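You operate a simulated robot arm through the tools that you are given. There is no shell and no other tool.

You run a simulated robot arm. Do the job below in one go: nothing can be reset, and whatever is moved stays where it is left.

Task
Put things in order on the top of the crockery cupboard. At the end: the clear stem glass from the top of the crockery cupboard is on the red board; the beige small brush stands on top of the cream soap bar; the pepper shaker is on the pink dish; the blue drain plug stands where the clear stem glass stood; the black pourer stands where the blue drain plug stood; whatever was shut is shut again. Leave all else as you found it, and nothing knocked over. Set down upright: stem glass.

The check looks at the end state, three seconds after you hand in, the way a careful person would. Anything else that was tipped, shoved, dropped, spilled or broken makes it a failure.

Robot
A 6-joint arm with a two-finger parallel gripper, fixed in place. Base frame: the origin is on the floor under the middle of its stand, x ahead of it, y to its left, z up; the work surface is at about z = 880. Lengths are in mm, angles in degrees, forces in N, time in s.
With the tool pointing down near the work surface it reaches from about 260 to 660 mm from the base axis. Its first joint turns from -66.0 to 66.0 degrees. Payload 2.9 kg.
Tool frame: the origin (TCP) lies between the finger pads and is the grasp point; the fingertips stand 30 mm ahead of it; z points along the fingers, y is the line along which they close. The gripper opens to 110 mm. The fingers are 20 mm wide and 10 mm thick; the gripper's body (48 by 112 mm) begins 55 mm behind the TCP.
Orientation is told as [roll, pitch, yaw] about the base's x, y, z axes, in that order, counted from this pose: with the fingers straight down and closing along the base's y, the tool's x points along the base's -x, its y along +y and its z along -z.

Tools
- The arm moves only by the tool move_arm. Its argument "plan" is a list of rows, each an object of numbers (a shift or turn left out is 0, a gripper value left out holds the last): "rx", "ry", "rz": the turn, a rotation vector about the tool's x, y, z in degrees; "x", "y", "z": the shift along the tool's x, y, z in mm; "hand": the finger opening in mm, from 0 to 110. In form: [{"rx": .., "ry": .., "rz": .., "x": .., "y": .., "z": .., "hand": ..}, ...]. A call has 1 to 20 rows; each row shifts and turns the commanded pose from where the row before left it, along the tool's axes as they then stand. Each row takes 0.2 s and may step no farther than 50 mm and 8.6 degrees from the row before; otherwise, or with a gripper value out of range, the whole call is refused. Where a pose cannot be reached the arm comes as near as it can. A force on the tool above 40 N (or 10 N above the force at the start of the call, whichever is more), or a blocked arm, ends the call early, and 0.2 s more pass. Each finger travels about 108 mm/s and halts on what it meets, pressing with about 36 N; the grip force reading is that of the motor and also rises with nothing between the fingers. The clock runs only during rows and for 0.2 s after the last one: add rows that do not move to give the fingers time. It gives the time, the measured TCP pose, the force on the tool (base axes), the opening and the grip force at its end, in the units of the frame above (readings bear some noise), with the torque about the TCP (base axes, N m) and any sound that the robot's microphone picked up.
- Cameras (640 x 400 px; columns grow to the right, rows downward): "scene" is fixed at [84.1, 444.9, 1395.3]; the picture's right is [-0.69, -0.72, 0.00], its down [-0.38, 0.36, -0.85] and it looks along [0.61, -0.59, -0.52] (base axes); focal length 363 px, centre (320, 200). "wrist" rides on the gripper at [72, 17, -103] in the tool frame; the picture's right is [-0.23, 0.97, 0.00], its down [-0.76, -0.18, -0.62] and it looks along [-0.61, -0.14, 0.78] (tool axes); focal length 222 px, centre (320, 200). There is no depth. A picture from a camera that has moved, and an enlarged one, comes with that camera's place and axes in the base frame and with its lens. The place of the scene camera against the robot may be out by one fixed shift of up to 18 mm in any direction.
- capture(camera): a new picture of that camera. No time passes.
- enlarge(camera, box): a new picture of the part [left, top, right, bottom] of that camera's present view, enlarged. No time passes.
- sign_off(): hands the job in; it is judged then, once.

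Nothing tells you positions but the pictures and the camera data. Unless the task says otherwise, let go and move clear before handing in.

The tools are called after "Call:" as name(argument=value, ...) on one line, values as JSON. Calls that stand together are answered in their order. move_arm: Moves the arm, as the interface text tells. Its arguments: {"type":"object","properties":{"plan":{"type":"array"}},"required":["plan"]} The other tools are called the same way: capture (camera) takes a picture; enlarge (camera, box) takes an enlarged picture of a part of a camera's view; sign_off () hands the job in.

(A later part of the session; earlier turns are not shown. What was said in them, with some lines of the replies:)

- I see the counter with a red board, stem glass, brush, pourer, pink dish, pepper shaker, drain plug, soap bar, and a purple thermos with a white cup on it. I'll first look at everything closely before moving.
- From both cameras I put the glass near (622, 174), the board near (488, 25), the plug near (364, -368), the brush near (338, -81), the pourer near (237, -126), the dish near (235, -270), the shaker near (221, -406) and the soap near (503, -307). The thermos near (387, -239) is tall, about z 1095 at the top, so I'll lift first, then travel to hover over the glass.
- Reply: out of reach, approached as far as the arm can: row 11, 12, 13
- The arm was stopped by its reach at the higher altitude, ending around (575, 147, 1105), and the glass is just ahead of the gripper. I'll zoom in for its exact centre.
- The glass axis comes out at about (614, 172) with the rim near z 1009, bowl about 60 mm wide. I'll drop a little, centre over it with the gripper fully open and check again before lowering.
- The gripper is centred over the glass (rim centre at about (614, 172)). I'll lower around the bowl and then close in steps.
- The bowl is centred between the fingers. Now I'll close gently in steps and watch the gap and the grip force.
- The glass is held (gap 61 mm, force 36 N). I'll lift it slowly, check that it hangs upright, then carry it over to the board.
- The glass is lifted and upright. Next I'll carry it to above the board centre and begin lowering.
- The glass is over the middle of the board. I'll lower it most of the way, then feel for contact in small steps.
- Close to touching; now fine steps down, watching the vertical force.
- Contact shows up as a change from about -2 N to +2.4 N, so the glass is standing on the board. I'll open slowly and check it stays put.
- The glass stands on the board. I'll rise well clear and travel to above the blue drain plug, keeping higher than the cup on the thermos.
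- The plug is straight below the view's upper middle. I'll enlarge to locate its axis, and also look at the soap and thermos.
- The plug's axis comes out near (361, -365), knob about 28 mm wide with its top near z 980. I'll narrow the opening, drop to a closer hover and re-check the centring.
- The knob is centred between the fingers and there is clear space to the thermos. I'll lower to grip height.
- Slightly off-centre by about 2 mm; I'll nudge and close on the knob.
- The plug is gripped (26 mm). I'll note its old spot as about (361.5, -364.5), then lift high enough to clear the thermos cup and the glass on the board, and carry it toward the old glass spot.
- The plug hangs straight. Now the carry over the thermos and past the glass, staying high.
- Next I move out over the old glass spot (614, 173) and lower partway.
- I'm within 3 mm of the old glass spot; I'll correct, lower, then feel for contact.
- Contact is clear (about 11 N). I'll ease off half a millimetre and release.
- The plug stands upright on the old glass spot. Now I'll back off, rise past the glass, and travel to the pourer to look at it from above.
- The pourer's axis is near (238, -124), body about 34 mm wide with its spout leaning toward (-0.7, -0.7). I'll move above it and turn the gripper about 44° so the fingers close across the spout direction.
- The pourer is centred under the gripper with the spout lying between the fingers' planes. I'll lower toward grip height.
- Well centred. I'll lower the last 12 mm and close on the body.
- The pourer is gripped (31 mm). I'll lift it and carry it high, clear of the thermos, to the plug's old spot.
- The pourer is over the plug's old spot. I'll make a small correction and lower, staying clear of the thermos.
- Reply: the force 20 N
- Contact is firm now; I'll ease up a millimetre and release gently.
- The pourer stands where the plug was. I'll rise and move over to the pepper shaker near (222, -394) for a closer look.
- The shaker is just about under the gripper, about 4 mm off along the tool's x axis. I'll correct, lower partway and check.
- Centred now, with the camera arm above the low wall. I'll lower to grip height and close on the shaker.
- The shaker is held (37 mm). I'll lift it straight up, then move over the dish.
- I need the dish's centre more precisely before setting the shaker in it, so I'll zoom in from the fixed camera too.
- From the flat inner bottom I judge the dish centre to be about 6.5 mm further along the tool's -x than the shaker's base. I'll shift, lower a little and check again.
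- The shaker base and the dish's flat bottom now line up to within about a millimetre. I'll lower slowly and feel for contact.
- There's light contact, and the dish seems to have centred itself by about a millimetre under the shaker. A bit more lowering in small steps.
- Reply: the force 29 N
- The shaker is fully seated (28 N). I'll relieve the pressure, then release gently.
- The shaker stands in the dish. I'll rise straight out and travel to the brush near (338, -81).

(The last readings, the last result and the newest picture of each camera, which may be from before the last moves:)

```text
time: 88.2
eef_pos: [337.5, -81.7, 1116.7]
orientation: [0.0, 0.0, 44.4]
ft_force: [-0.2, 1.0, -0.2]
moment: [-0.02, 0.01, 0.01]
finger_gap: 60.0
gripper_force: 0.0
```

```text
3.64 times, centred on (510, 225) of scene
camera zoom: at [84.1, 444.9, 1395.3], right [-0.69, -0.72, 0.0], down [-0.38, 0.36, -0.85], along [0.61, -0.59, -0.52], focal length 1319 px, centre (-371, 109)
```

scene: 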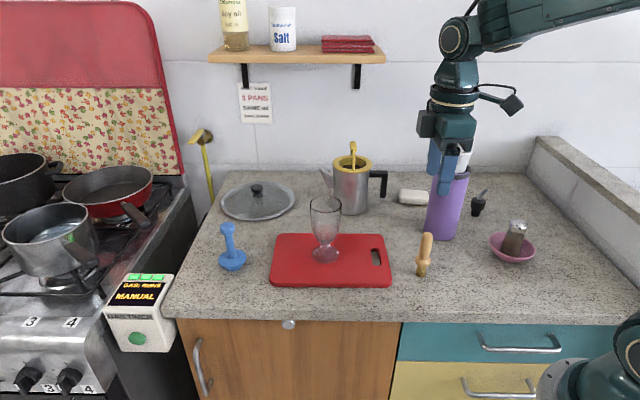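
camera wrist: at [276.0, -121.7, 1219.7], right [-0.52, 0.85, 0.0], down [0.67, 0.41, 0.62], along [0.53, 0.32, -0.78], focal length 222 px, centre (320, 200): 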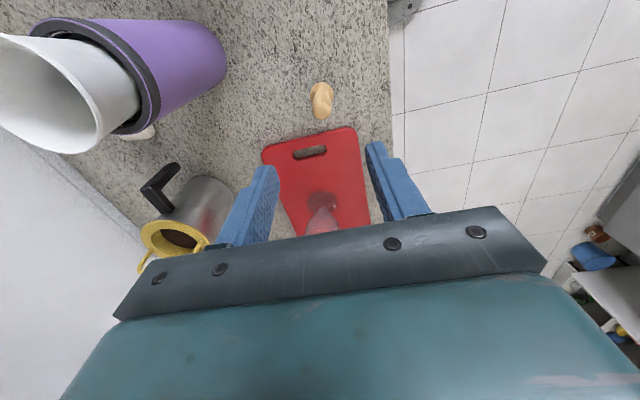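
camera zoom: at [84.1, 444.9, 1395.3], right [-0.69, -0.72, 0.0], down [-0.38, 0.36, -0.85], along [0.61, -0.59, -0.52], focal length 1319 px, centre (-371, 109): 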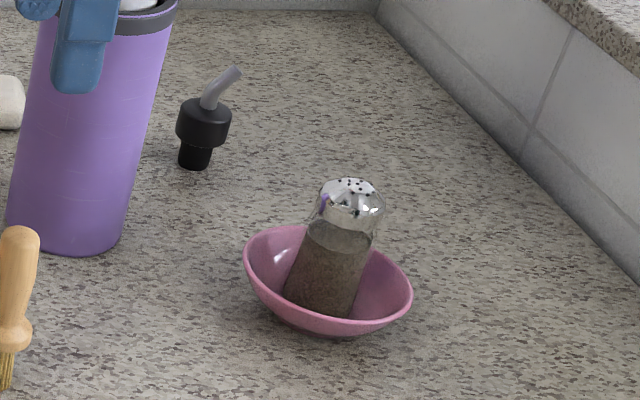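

The brush axis is about 2–3 mm off the gripper centre; handle bulge about 20 mm wide near z 965. I'll correct, lower above the collar of the brush and check.

Call:
move_arm(plan=[{"x": 2, "y": 3}, {"z": 40}, {"z": 35}, {"z": 30}, {"z": 20}, {"z": 15}, {"z": 12}, {}, {}])

Call:
capture(camera="wrist")

Call:
enlarge(camera="scene", box=[370, 180, 500, 300])

```text
time: 90.2
eef_pos: [334.8, -80.9, 962.8]
orientation: [0.0, 0.0, 44.4]
ft_force: [-0.5, -1.0, 0.8]
moment: [-0.01, -0.03, 0.01]
finger_gap: 60.1
gripper_force: 0.2
```

```text
taken
camera wrist: at [271.8, -121.6, 1066.1], right [-0.52, 0.85, 0.0], down [0.67, 0.41, 0.62], along [0.53, 0.32, -0.78], focal length 222 px, centre (320, 200)
```

wrist: 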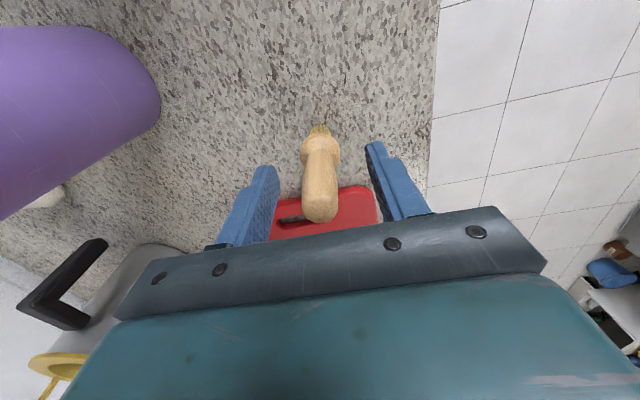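

```text
3.33 times, centred on (435, 240) of scene
camera zoom: at [84.1, 444.9, 1395.3], right [-0.69, -0.72, 0.0], down [-0.38, 0.36, -0.85], along [0.61, -0.59, -0.52], focal length 1209 px, centre (-63, 67)
```

zoom: 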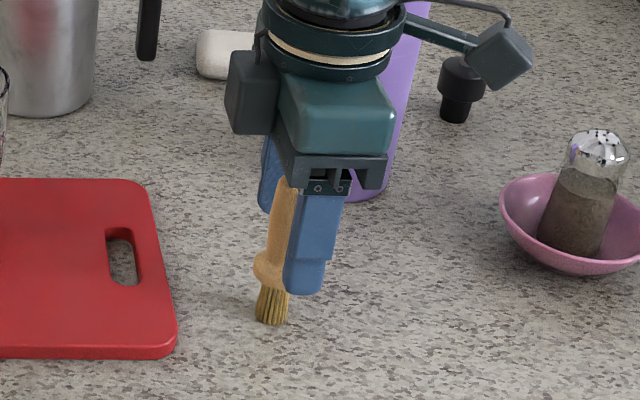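

Call:
move_arm(plan=[{"hand": 44}, {"hand": 32}, {"hand": 26}, {"hand": 22}, {"hand": 18}, {"hand": 14}, {}, {}])

Call:
capture(camera="wrist")

Call:
enlarge(camera="scene", box=[370, 180, 500, 300])

```text
time: 92.0
eef_pos: [333.8, -82.0, 961.8]
orientation: [0.0, 0.0, 44.4]
ft_force: [0.2, 0.1, 0.3]
moment: [0.01, 0.02, 0.02]
finger_gap: 19.0
gripper_force: 36.0
```

```text
taken
camera wrist: at [271.8, -121.6, 1066.2], right [-0.52, 0.85, 0.0], down [0.67, 0.41, 0.62], along [0.53, 0.32, -0.78], focal length 222 px, centre (320, 200)
```

wrist: 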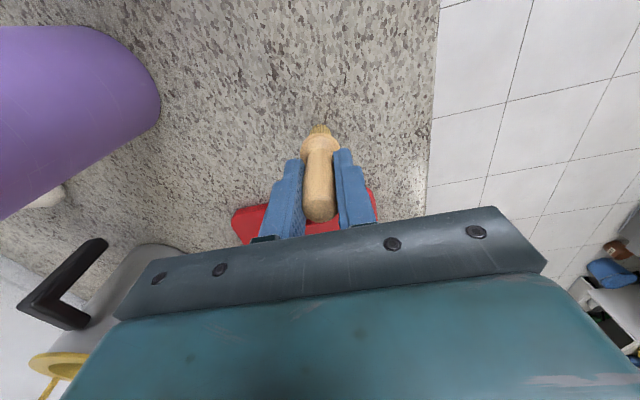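

```text
3.33 times, centred on (435, 240) of scene
camera zoom: at [84.1, 444.9, 1395.3], right [-0.69, -0.72, 0.0], down [-0.38, 0.36, -0.85], along [0.61, -0.59, -0.52], focal length 1209 px, centre (-63, 67)
```

zoom: 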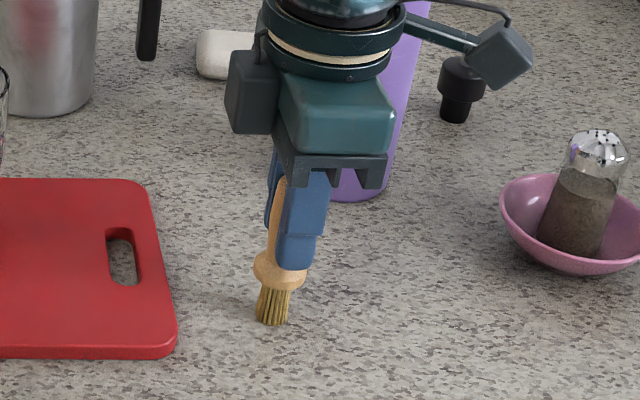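

The brush is held (19 mm). I'll lift it high enough to clear the thermos cup, then carry it toward the soap.

Call:
move_arm(plan=[{"z": -8}, {"z": -20}, {"z": -40}, {"z": -48}, {"z": -48}, {"z": -48}, {"z": -48}, {}])

Call:
capture(camera="scene")

```text
time: 93.8
eef_pos: [332.7, -80.8, 1222.8]
orientation: [0.0, 0.0, 44.4]
ft_force: [-0.2, 0.2, -0.4]
moment: [0.0, 0.0, -0.06]
finger_gap: 19.7
gripper_force: 36.4
```

```text
taken
```

scene: 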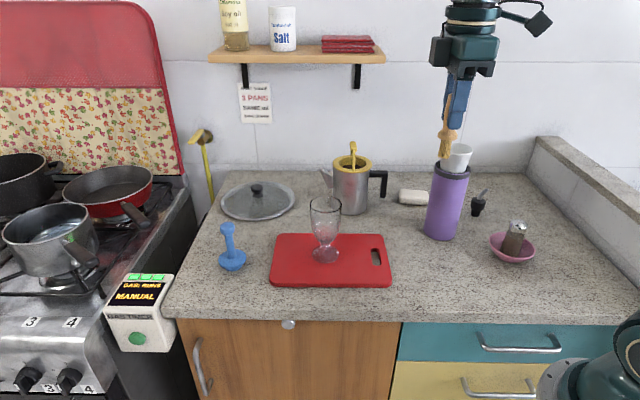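

Call:
move_arm(plan=[{"x": 5.1, "y": -38}, {"x": 5.1, "y": -38}, {"x": 5.1, "y": -38}, {"x": 5.1, "y": -38}, {"x": 5.1, "y": -38}, {"x": 5.1, "y": -38}, {}])

Call:
capture(camera="wrist")

Call:
capture(camera="scene")

```text
time: 95.4
eef_pos: [471.3, -266.8, 1224.2]
orientation: [0.0, 0.1, 44.5]
ft_force: [0.6, -0.6, -0.3]
moment: [0.0, 0.02, -0.02]
finger_gap: 19.3
gripper_force: 36.4
```

```text
taken
camera wrist: at [408.7, -306.4, 1327.9], right [-0.52, 0.85, 0.0], down [0.67, 0.41, 0.62], along [0.53, 0.32, -0.78], focal length 222 px, centre (320, 200)
```

wrist: 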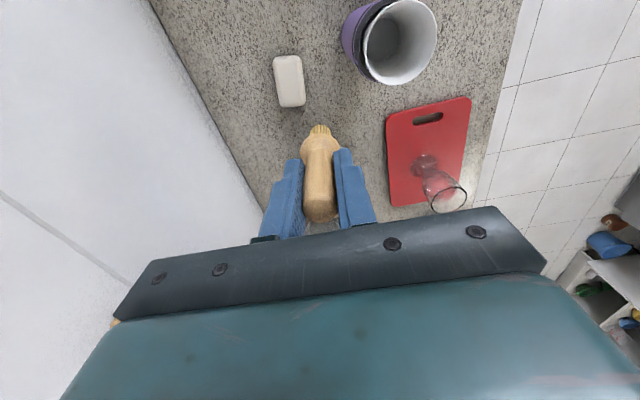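

```text
taken
```

scene: 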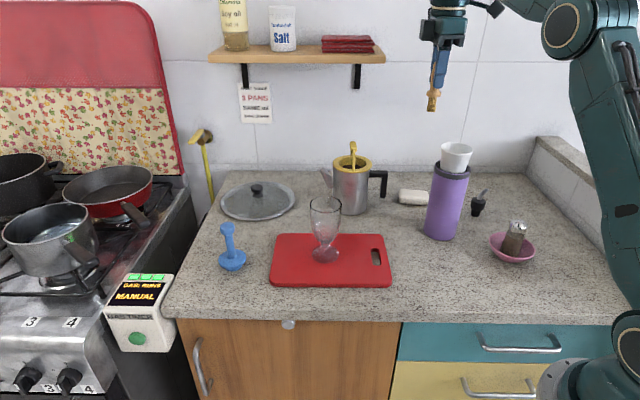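

The soap lies just ahead; its centre is about 6 mm and -52 mm away in tool axes. I'll move over it while descending a bit.

Call:
move_arm(plan=[{"x": 3.2, "y": -26, "z": 35}, {"x": 3.2, "y": -26, "z": 35}, {"z": 35}, {"z": 30}, {}, {}])

Call:
capture(camera="wrist")

Call:
capture(camera="scene")

```text
time: 96.8
eef_pos: [503.3, -306.7, 1089.2]
orientation: [-0.1, 0.0, 44.4]
ft_force: [-0.1, 0.3, -1.1]
moment: [0.02, -0.02, -0.01]
finger_gap: 19.5
gripper_force: 35.6
```

```text
taken
camera wrist: at [441.2, -345.9, 1192.9], right [-0.52, 0.85, 0.0], down [0.67, 0.41, 0.62], along [0.53, 0.32, -0.78], focal length 222 px, centre (320, 200)
```

wrist: 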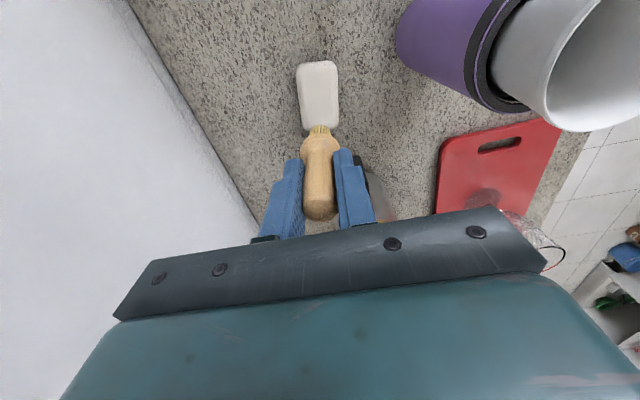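

```text
taken
```

scene: 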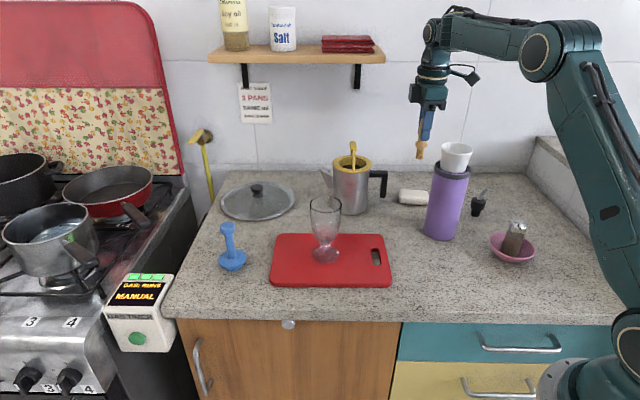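

Call:
enlarge(camera="wrist", box=[260, 40, 380, 150])

Call:
enlarge(camera="scene", box=[370, 120, 470, 220])

```text
3.64 times, centred on (320, 95) of wrist
camera zoom: at [441.2, -345.9, 1192.9], right [-0.52, 0.85, 0.0], down [0.67, 0.41, 0.62], along [0.53, 0.32, -0.78], focal length 808 px, centre (320, 582)
```

zoom: 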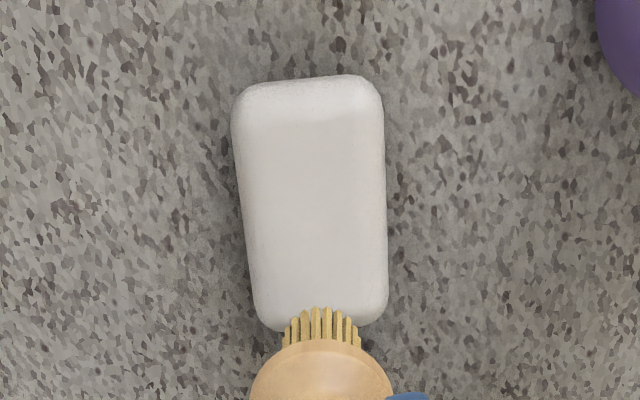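

```text
4.00 times, centred on (420, 170) of scene
camera zoom: at [84.1, 444.9, 1395.3], right [-0.69, -0.72, 0.0], down [-0.38, 0.36, -0.85], along [0.61, -0.59, -0.52], focal length 1451 px, centre (-80, 320)
```

zoom: 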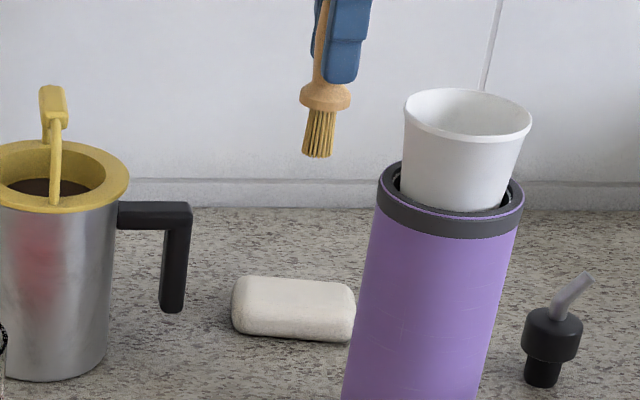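

Brush and soap centres agree to within about 1.5 mm. I'll make that correction and lower most of the way.

Call:
move_arm(plan=[{"x": 1, "y": -1}, {"z": 25}, {"z": 25}, {"z": 20}, {"z": 10}, {}, {}])

Call:
enlarge(camera="wrist", box=[240, 40, 400, 170])

Call:
enlarge(camera="scene", box=[350, 100, 490, 230])

```text
time: 98.4
eef_pos: [506.1, -308.1, 1008.4]
orientation: [0.1, 0.0, 44.4]
ft_force: [0.1, -0.7, -0.3]
moment: [0.0, 0.04, 0.05]
finger_gap: 19.4
gripper_force: 36.3
```

```text
3.08 times, centred on (320, 105) of wrist
camera zoom: at [442.4, -347.4, 1112.2], right [-0.52, 0.85, 0.0], down [0.67, 0.41, 0.62], along [0.53, 0.32, -0.78], focal length 684 px, centre (320, 492)
```

zoom: 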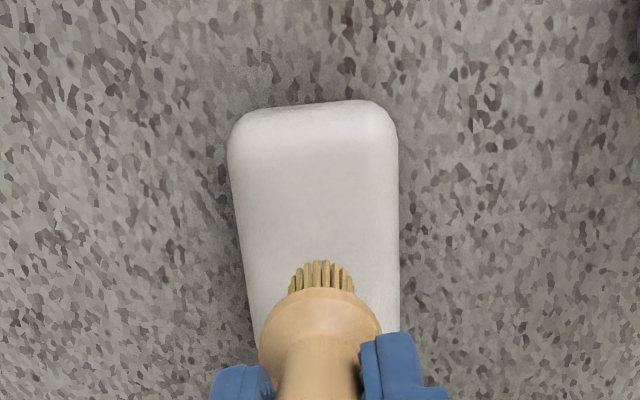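

```text
3.08 times, centred on (420, 165) of scene
camera zoom: at [84.1, 444.9, 1395.3], right [-0.69, -0.72, 0.0], down [-0.38, 0.36, -0.85], along [0.61, -0.59, -0.52], focal length 1116 px, centre (12, 308)
```

zoom: 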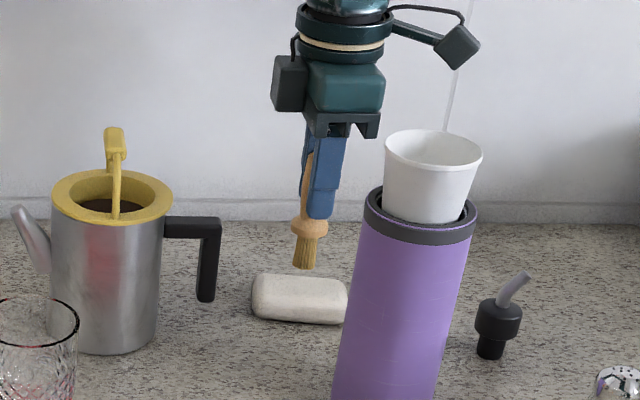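

Alignment is good. I'll lower to just above the soap and then feel for contact.

Call:
move_arm(plan=[{"x": 1, "z": 6}, {"z": 5}, {"z": 3}, {}, {}])

Call:
enlarge(camera="scene", box=[390, 160, 450, 215])

```text
time: 99.6
eef_pos: [504.4, -307.9, 994.1]
orientation: [0.0, 0.0, 44.4]
ft_force: [0.5, 0.5, -0.4]
moment: [-0.03, 0.04, -0.01]
finger_gap: 19.4
gripper_force: 35.6
```

```text
7.27 times, centred on (420, 188) of scene
camera zoom: at [84.1, 444.9, 1395.3], right [-0.69, -0.72, 0.0], down [-0.38, 0.36, -0.85], along [0.61, -0.59, -0.52], focal length 2638 px, centre (-407, 291)
```

zoom: 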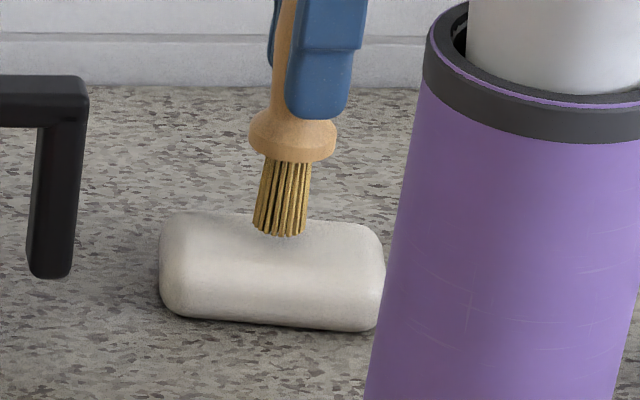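

Call:
move_arm(plan=[{"z": 2}, {"z": 1}, {}])

Call:
move_arm(plan=[{"z": 1}, {"z": 1}, {}])

Call:
move_arm(plan=[{"z": 1}, {}])

Call:
enlarge(camera="scene", box=[390, 160, 450, 215])

```text
time: 100.4
eef_pos: [504.5, -309.8, 991.6]
orientation: [0.0, 0.0, 44.4]
ft_force: [-0.2, 0.9, -0.4]
moment: [0.0, 0.0, 0.02]
finger_gap: 19.5
gripper_force: 36.2
```

```text
time: 101.2
eef_pos: [504.5, -308.7, 989.7]
orientation: [0.0, 0.0, 44.4]
ft_force: [-0.1, 0.2, -1.3]
moment: [0.02, 0.01, 0.04]
finger_gap: 19.5
gripper_force: 36.3
```

```text
time: 101.8
eef_pos: [505.1, -308.3, 989.4]
orientation: [0.0, 0.0, 44.5]
ft_force: [-1.8, 0.5, 5.0]
moment: [0.04, 0.08, 0.05]
finger_gap: 19.4
gripper_force: 35.8
```

```text
7.27 times, centred on (420, 188) of scene
camera zoom: at [84.0, 444.9, 1395.3], right [-0.69, -0.72, 0.0], down [-0.38, 0.36, -0.85], along [0.61, -0.59, -0.52], focal length 2638 px, centre (-407, 291)
```

zoom: 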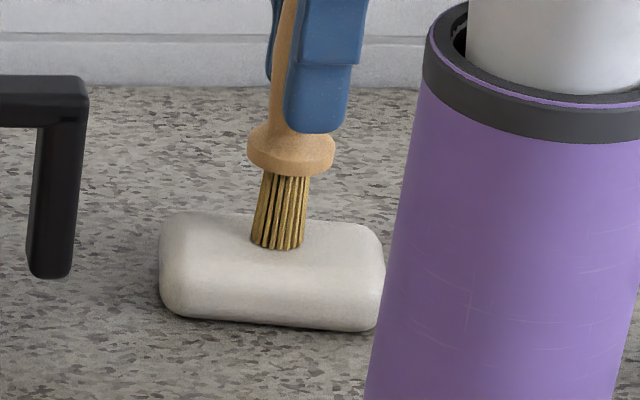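

The brush touches the soap (about 5 N) and sits centred on its top. I'll release slowly.

Call:
move_arm(plan=[{"z": 0.2}, {"hand": 21}, {"hand": 23}, {"hand": 27}, {"hand": 33}, {"hand": 42}, {"hand": 54}, {}])

Call:
enlarge(camera="scene", box=[380, 120, 480, 220])

Call:
capture(camera="wrist")

```text
time: 103.6
eef_pos: [503.8, -310.0, 988.4]
orientation: [0.0, 0.0, 44.4]
ft_force: [-0.1, -1.3, -0.3]
moment: [0.01, 0.01, 0.01]
finger_gap: 53.6
gripper_force: 0.0
```

```text
4.00 times, centred on (430, 170) of scene
camera zoom: at [84.1, 444.9, 1395.3], right [-0.69, -0.72, 0.0], down [-0.38, 0.36, -0.85], along [0.61, -0.59, -0.52], focal length 1451 px, centre (-120, 320)
```

zoom: 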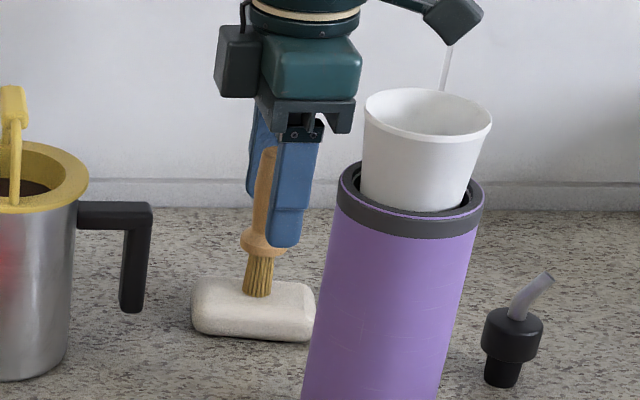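

```text
taken
camera wrist: at [441.3, -348.4, 1091.9], right [-0.52, 0.85, 0.0], down [0.67, 0.41, 0.62], along [0.53, 0.32, -0.78], focal length 222 px, centre (320, 200)
```

wrist: 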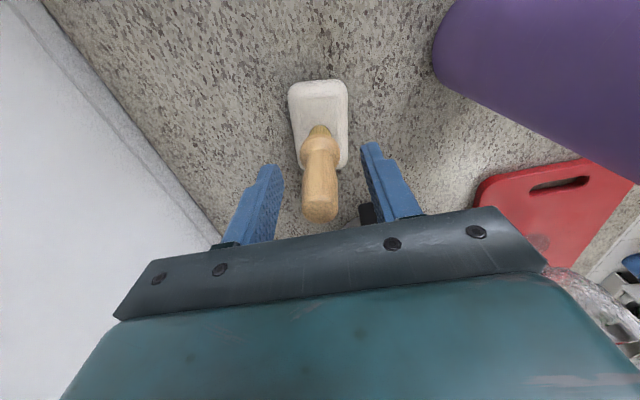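

The brush stands on the soap on its own. I'll rise straight up and clear, then inspect everything.

Call:
move_arm(plan=[{"z": -10}, {"z": -20}, {"z": -35}, {"z": -40}, {"z": -40}, {}, {}])

Call:
capture(camera="scene")

Call:
capture(camera="wrist")

```text
time: 105.2
eef_pos: [503.0, -310.0, 1134.2]
orientation: [0.0, 0.0, 44.5]
ft_force: [-0.4, 0.0, -0.4]
moment: [-0.02, 0.02, 0.01]
finger_gap: 54.0
gripper_force: 0.0
```

```text
taken
```

scene: 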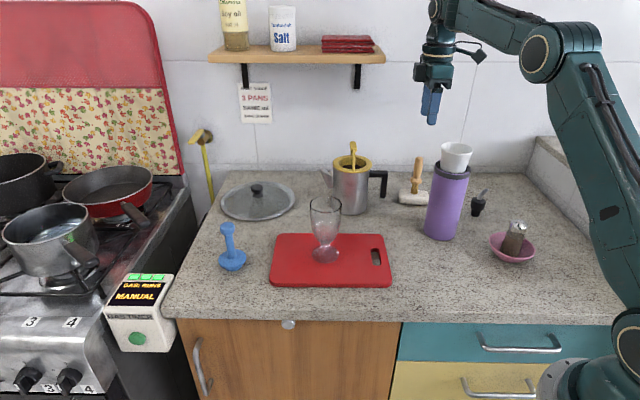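

```text
taken
camera wrist: at [439.1, -349.8, 1237.8], right [-0.52, 0.85, 0.0], down [0.67, 0.41, 0.62], along [0.53, 0.32, -0.78], focal length 222 px, centre (320, 200)
```

wrist: 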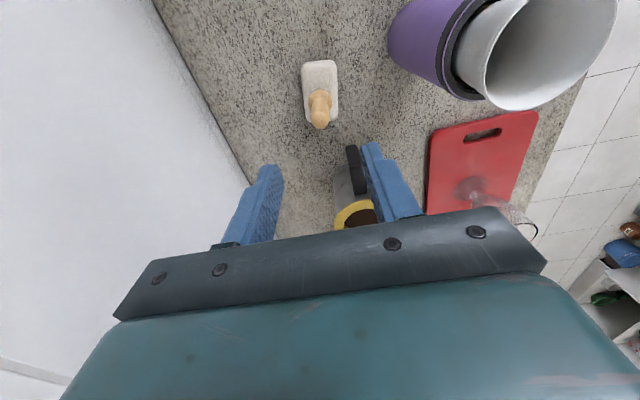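

All pieces look in place. I'll zoom in on each area for a final check.

Call:
enlarge(camera="scene", box=[180, 140, 400, 300])

Call:
enlarge(camera="scene", box=[380, 120, 580, 300])

Call:
enlarge(camera="scene", box=[470, 170, 550, 280])

```text
2.50 times, centred on (290, 220) of scene
camera zoom: at [84.1, 444.9, 1395.3], right [-0.69, -0.72, 0.0], down [-0.38, 0.36, -0.85], along [0.61, -0.59, -0.52], focal length 907 px, centre (395, 150)
```

zoom: 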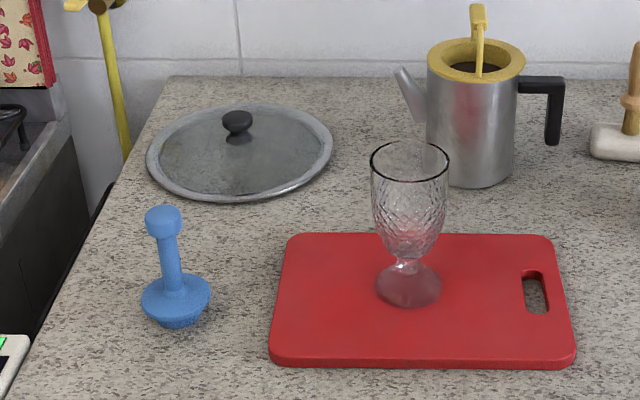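

```text
2.22 times, centred on (480, 210) of scene
camera zoom: at [84.1, 444.9, 1395.3], right [-0.69, -0.72, 0.0], down [-0.38, 0.36, -0.85], along [0.61, -0.59, -0.52], focal length 806 px, centre (-36, 178)
```

zoom: 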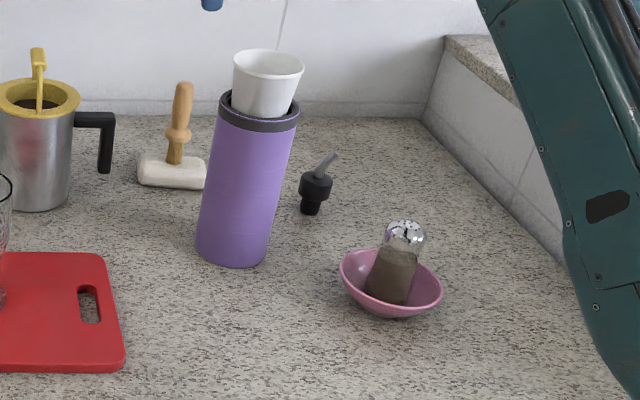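

```text
3.64 times, centred on (510, 225) of scene
camera zoom: at [84.1, 444.9, 1395.3], right [-0.69, -0.72, 0.0], down [-0.38, 0.36, -0.85], along [0.61, -0.59, -0.52], focal length 1319 px, centre (-371, 109)
```

zoom: 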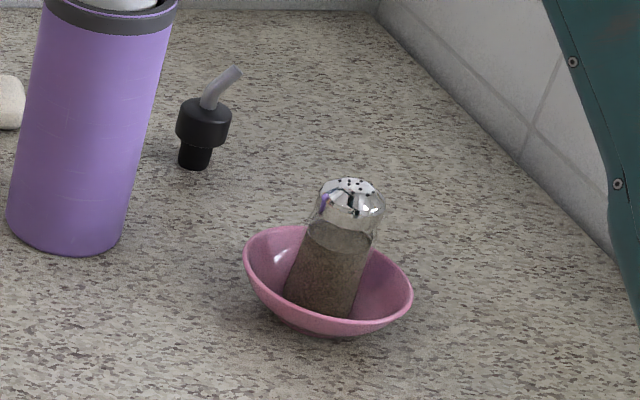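

Everything matches the request: the glass is upright on the board, the plug is on the old glass spot, the pourer is on the old plug spot, the brush stands on the soap, and the shaker is in the dish. The cupboard and drawers are still shut, nothing was tipped, and the arm is clear, so I'm handing in.

Call:
sign_off()

```text
The job is handed in.
```

The job is handed in, and the last pictures before hand-in showed everything as you asked; I have not seen the result of the check.

- **Stem glass:** it stands upright near the middle of the red board.
- **Blue drain plug:** it stands where the glass stood, to within a few millimetres.
- **Black pourer:** it stands where the plug stood, to within a few millimetres.
- **Beige brush:** it stands upright, centred on the cream soap bar.
- **Pepper shaker:** it stands upright in the pink dish. The dish shifted by about 1 mm as the shaker settled into it.

I opened nothing, so the cupboard and drawers are still shut. I saw nothing else moved, tipped or spilled. The gripper is empty and clear, well above the counter.
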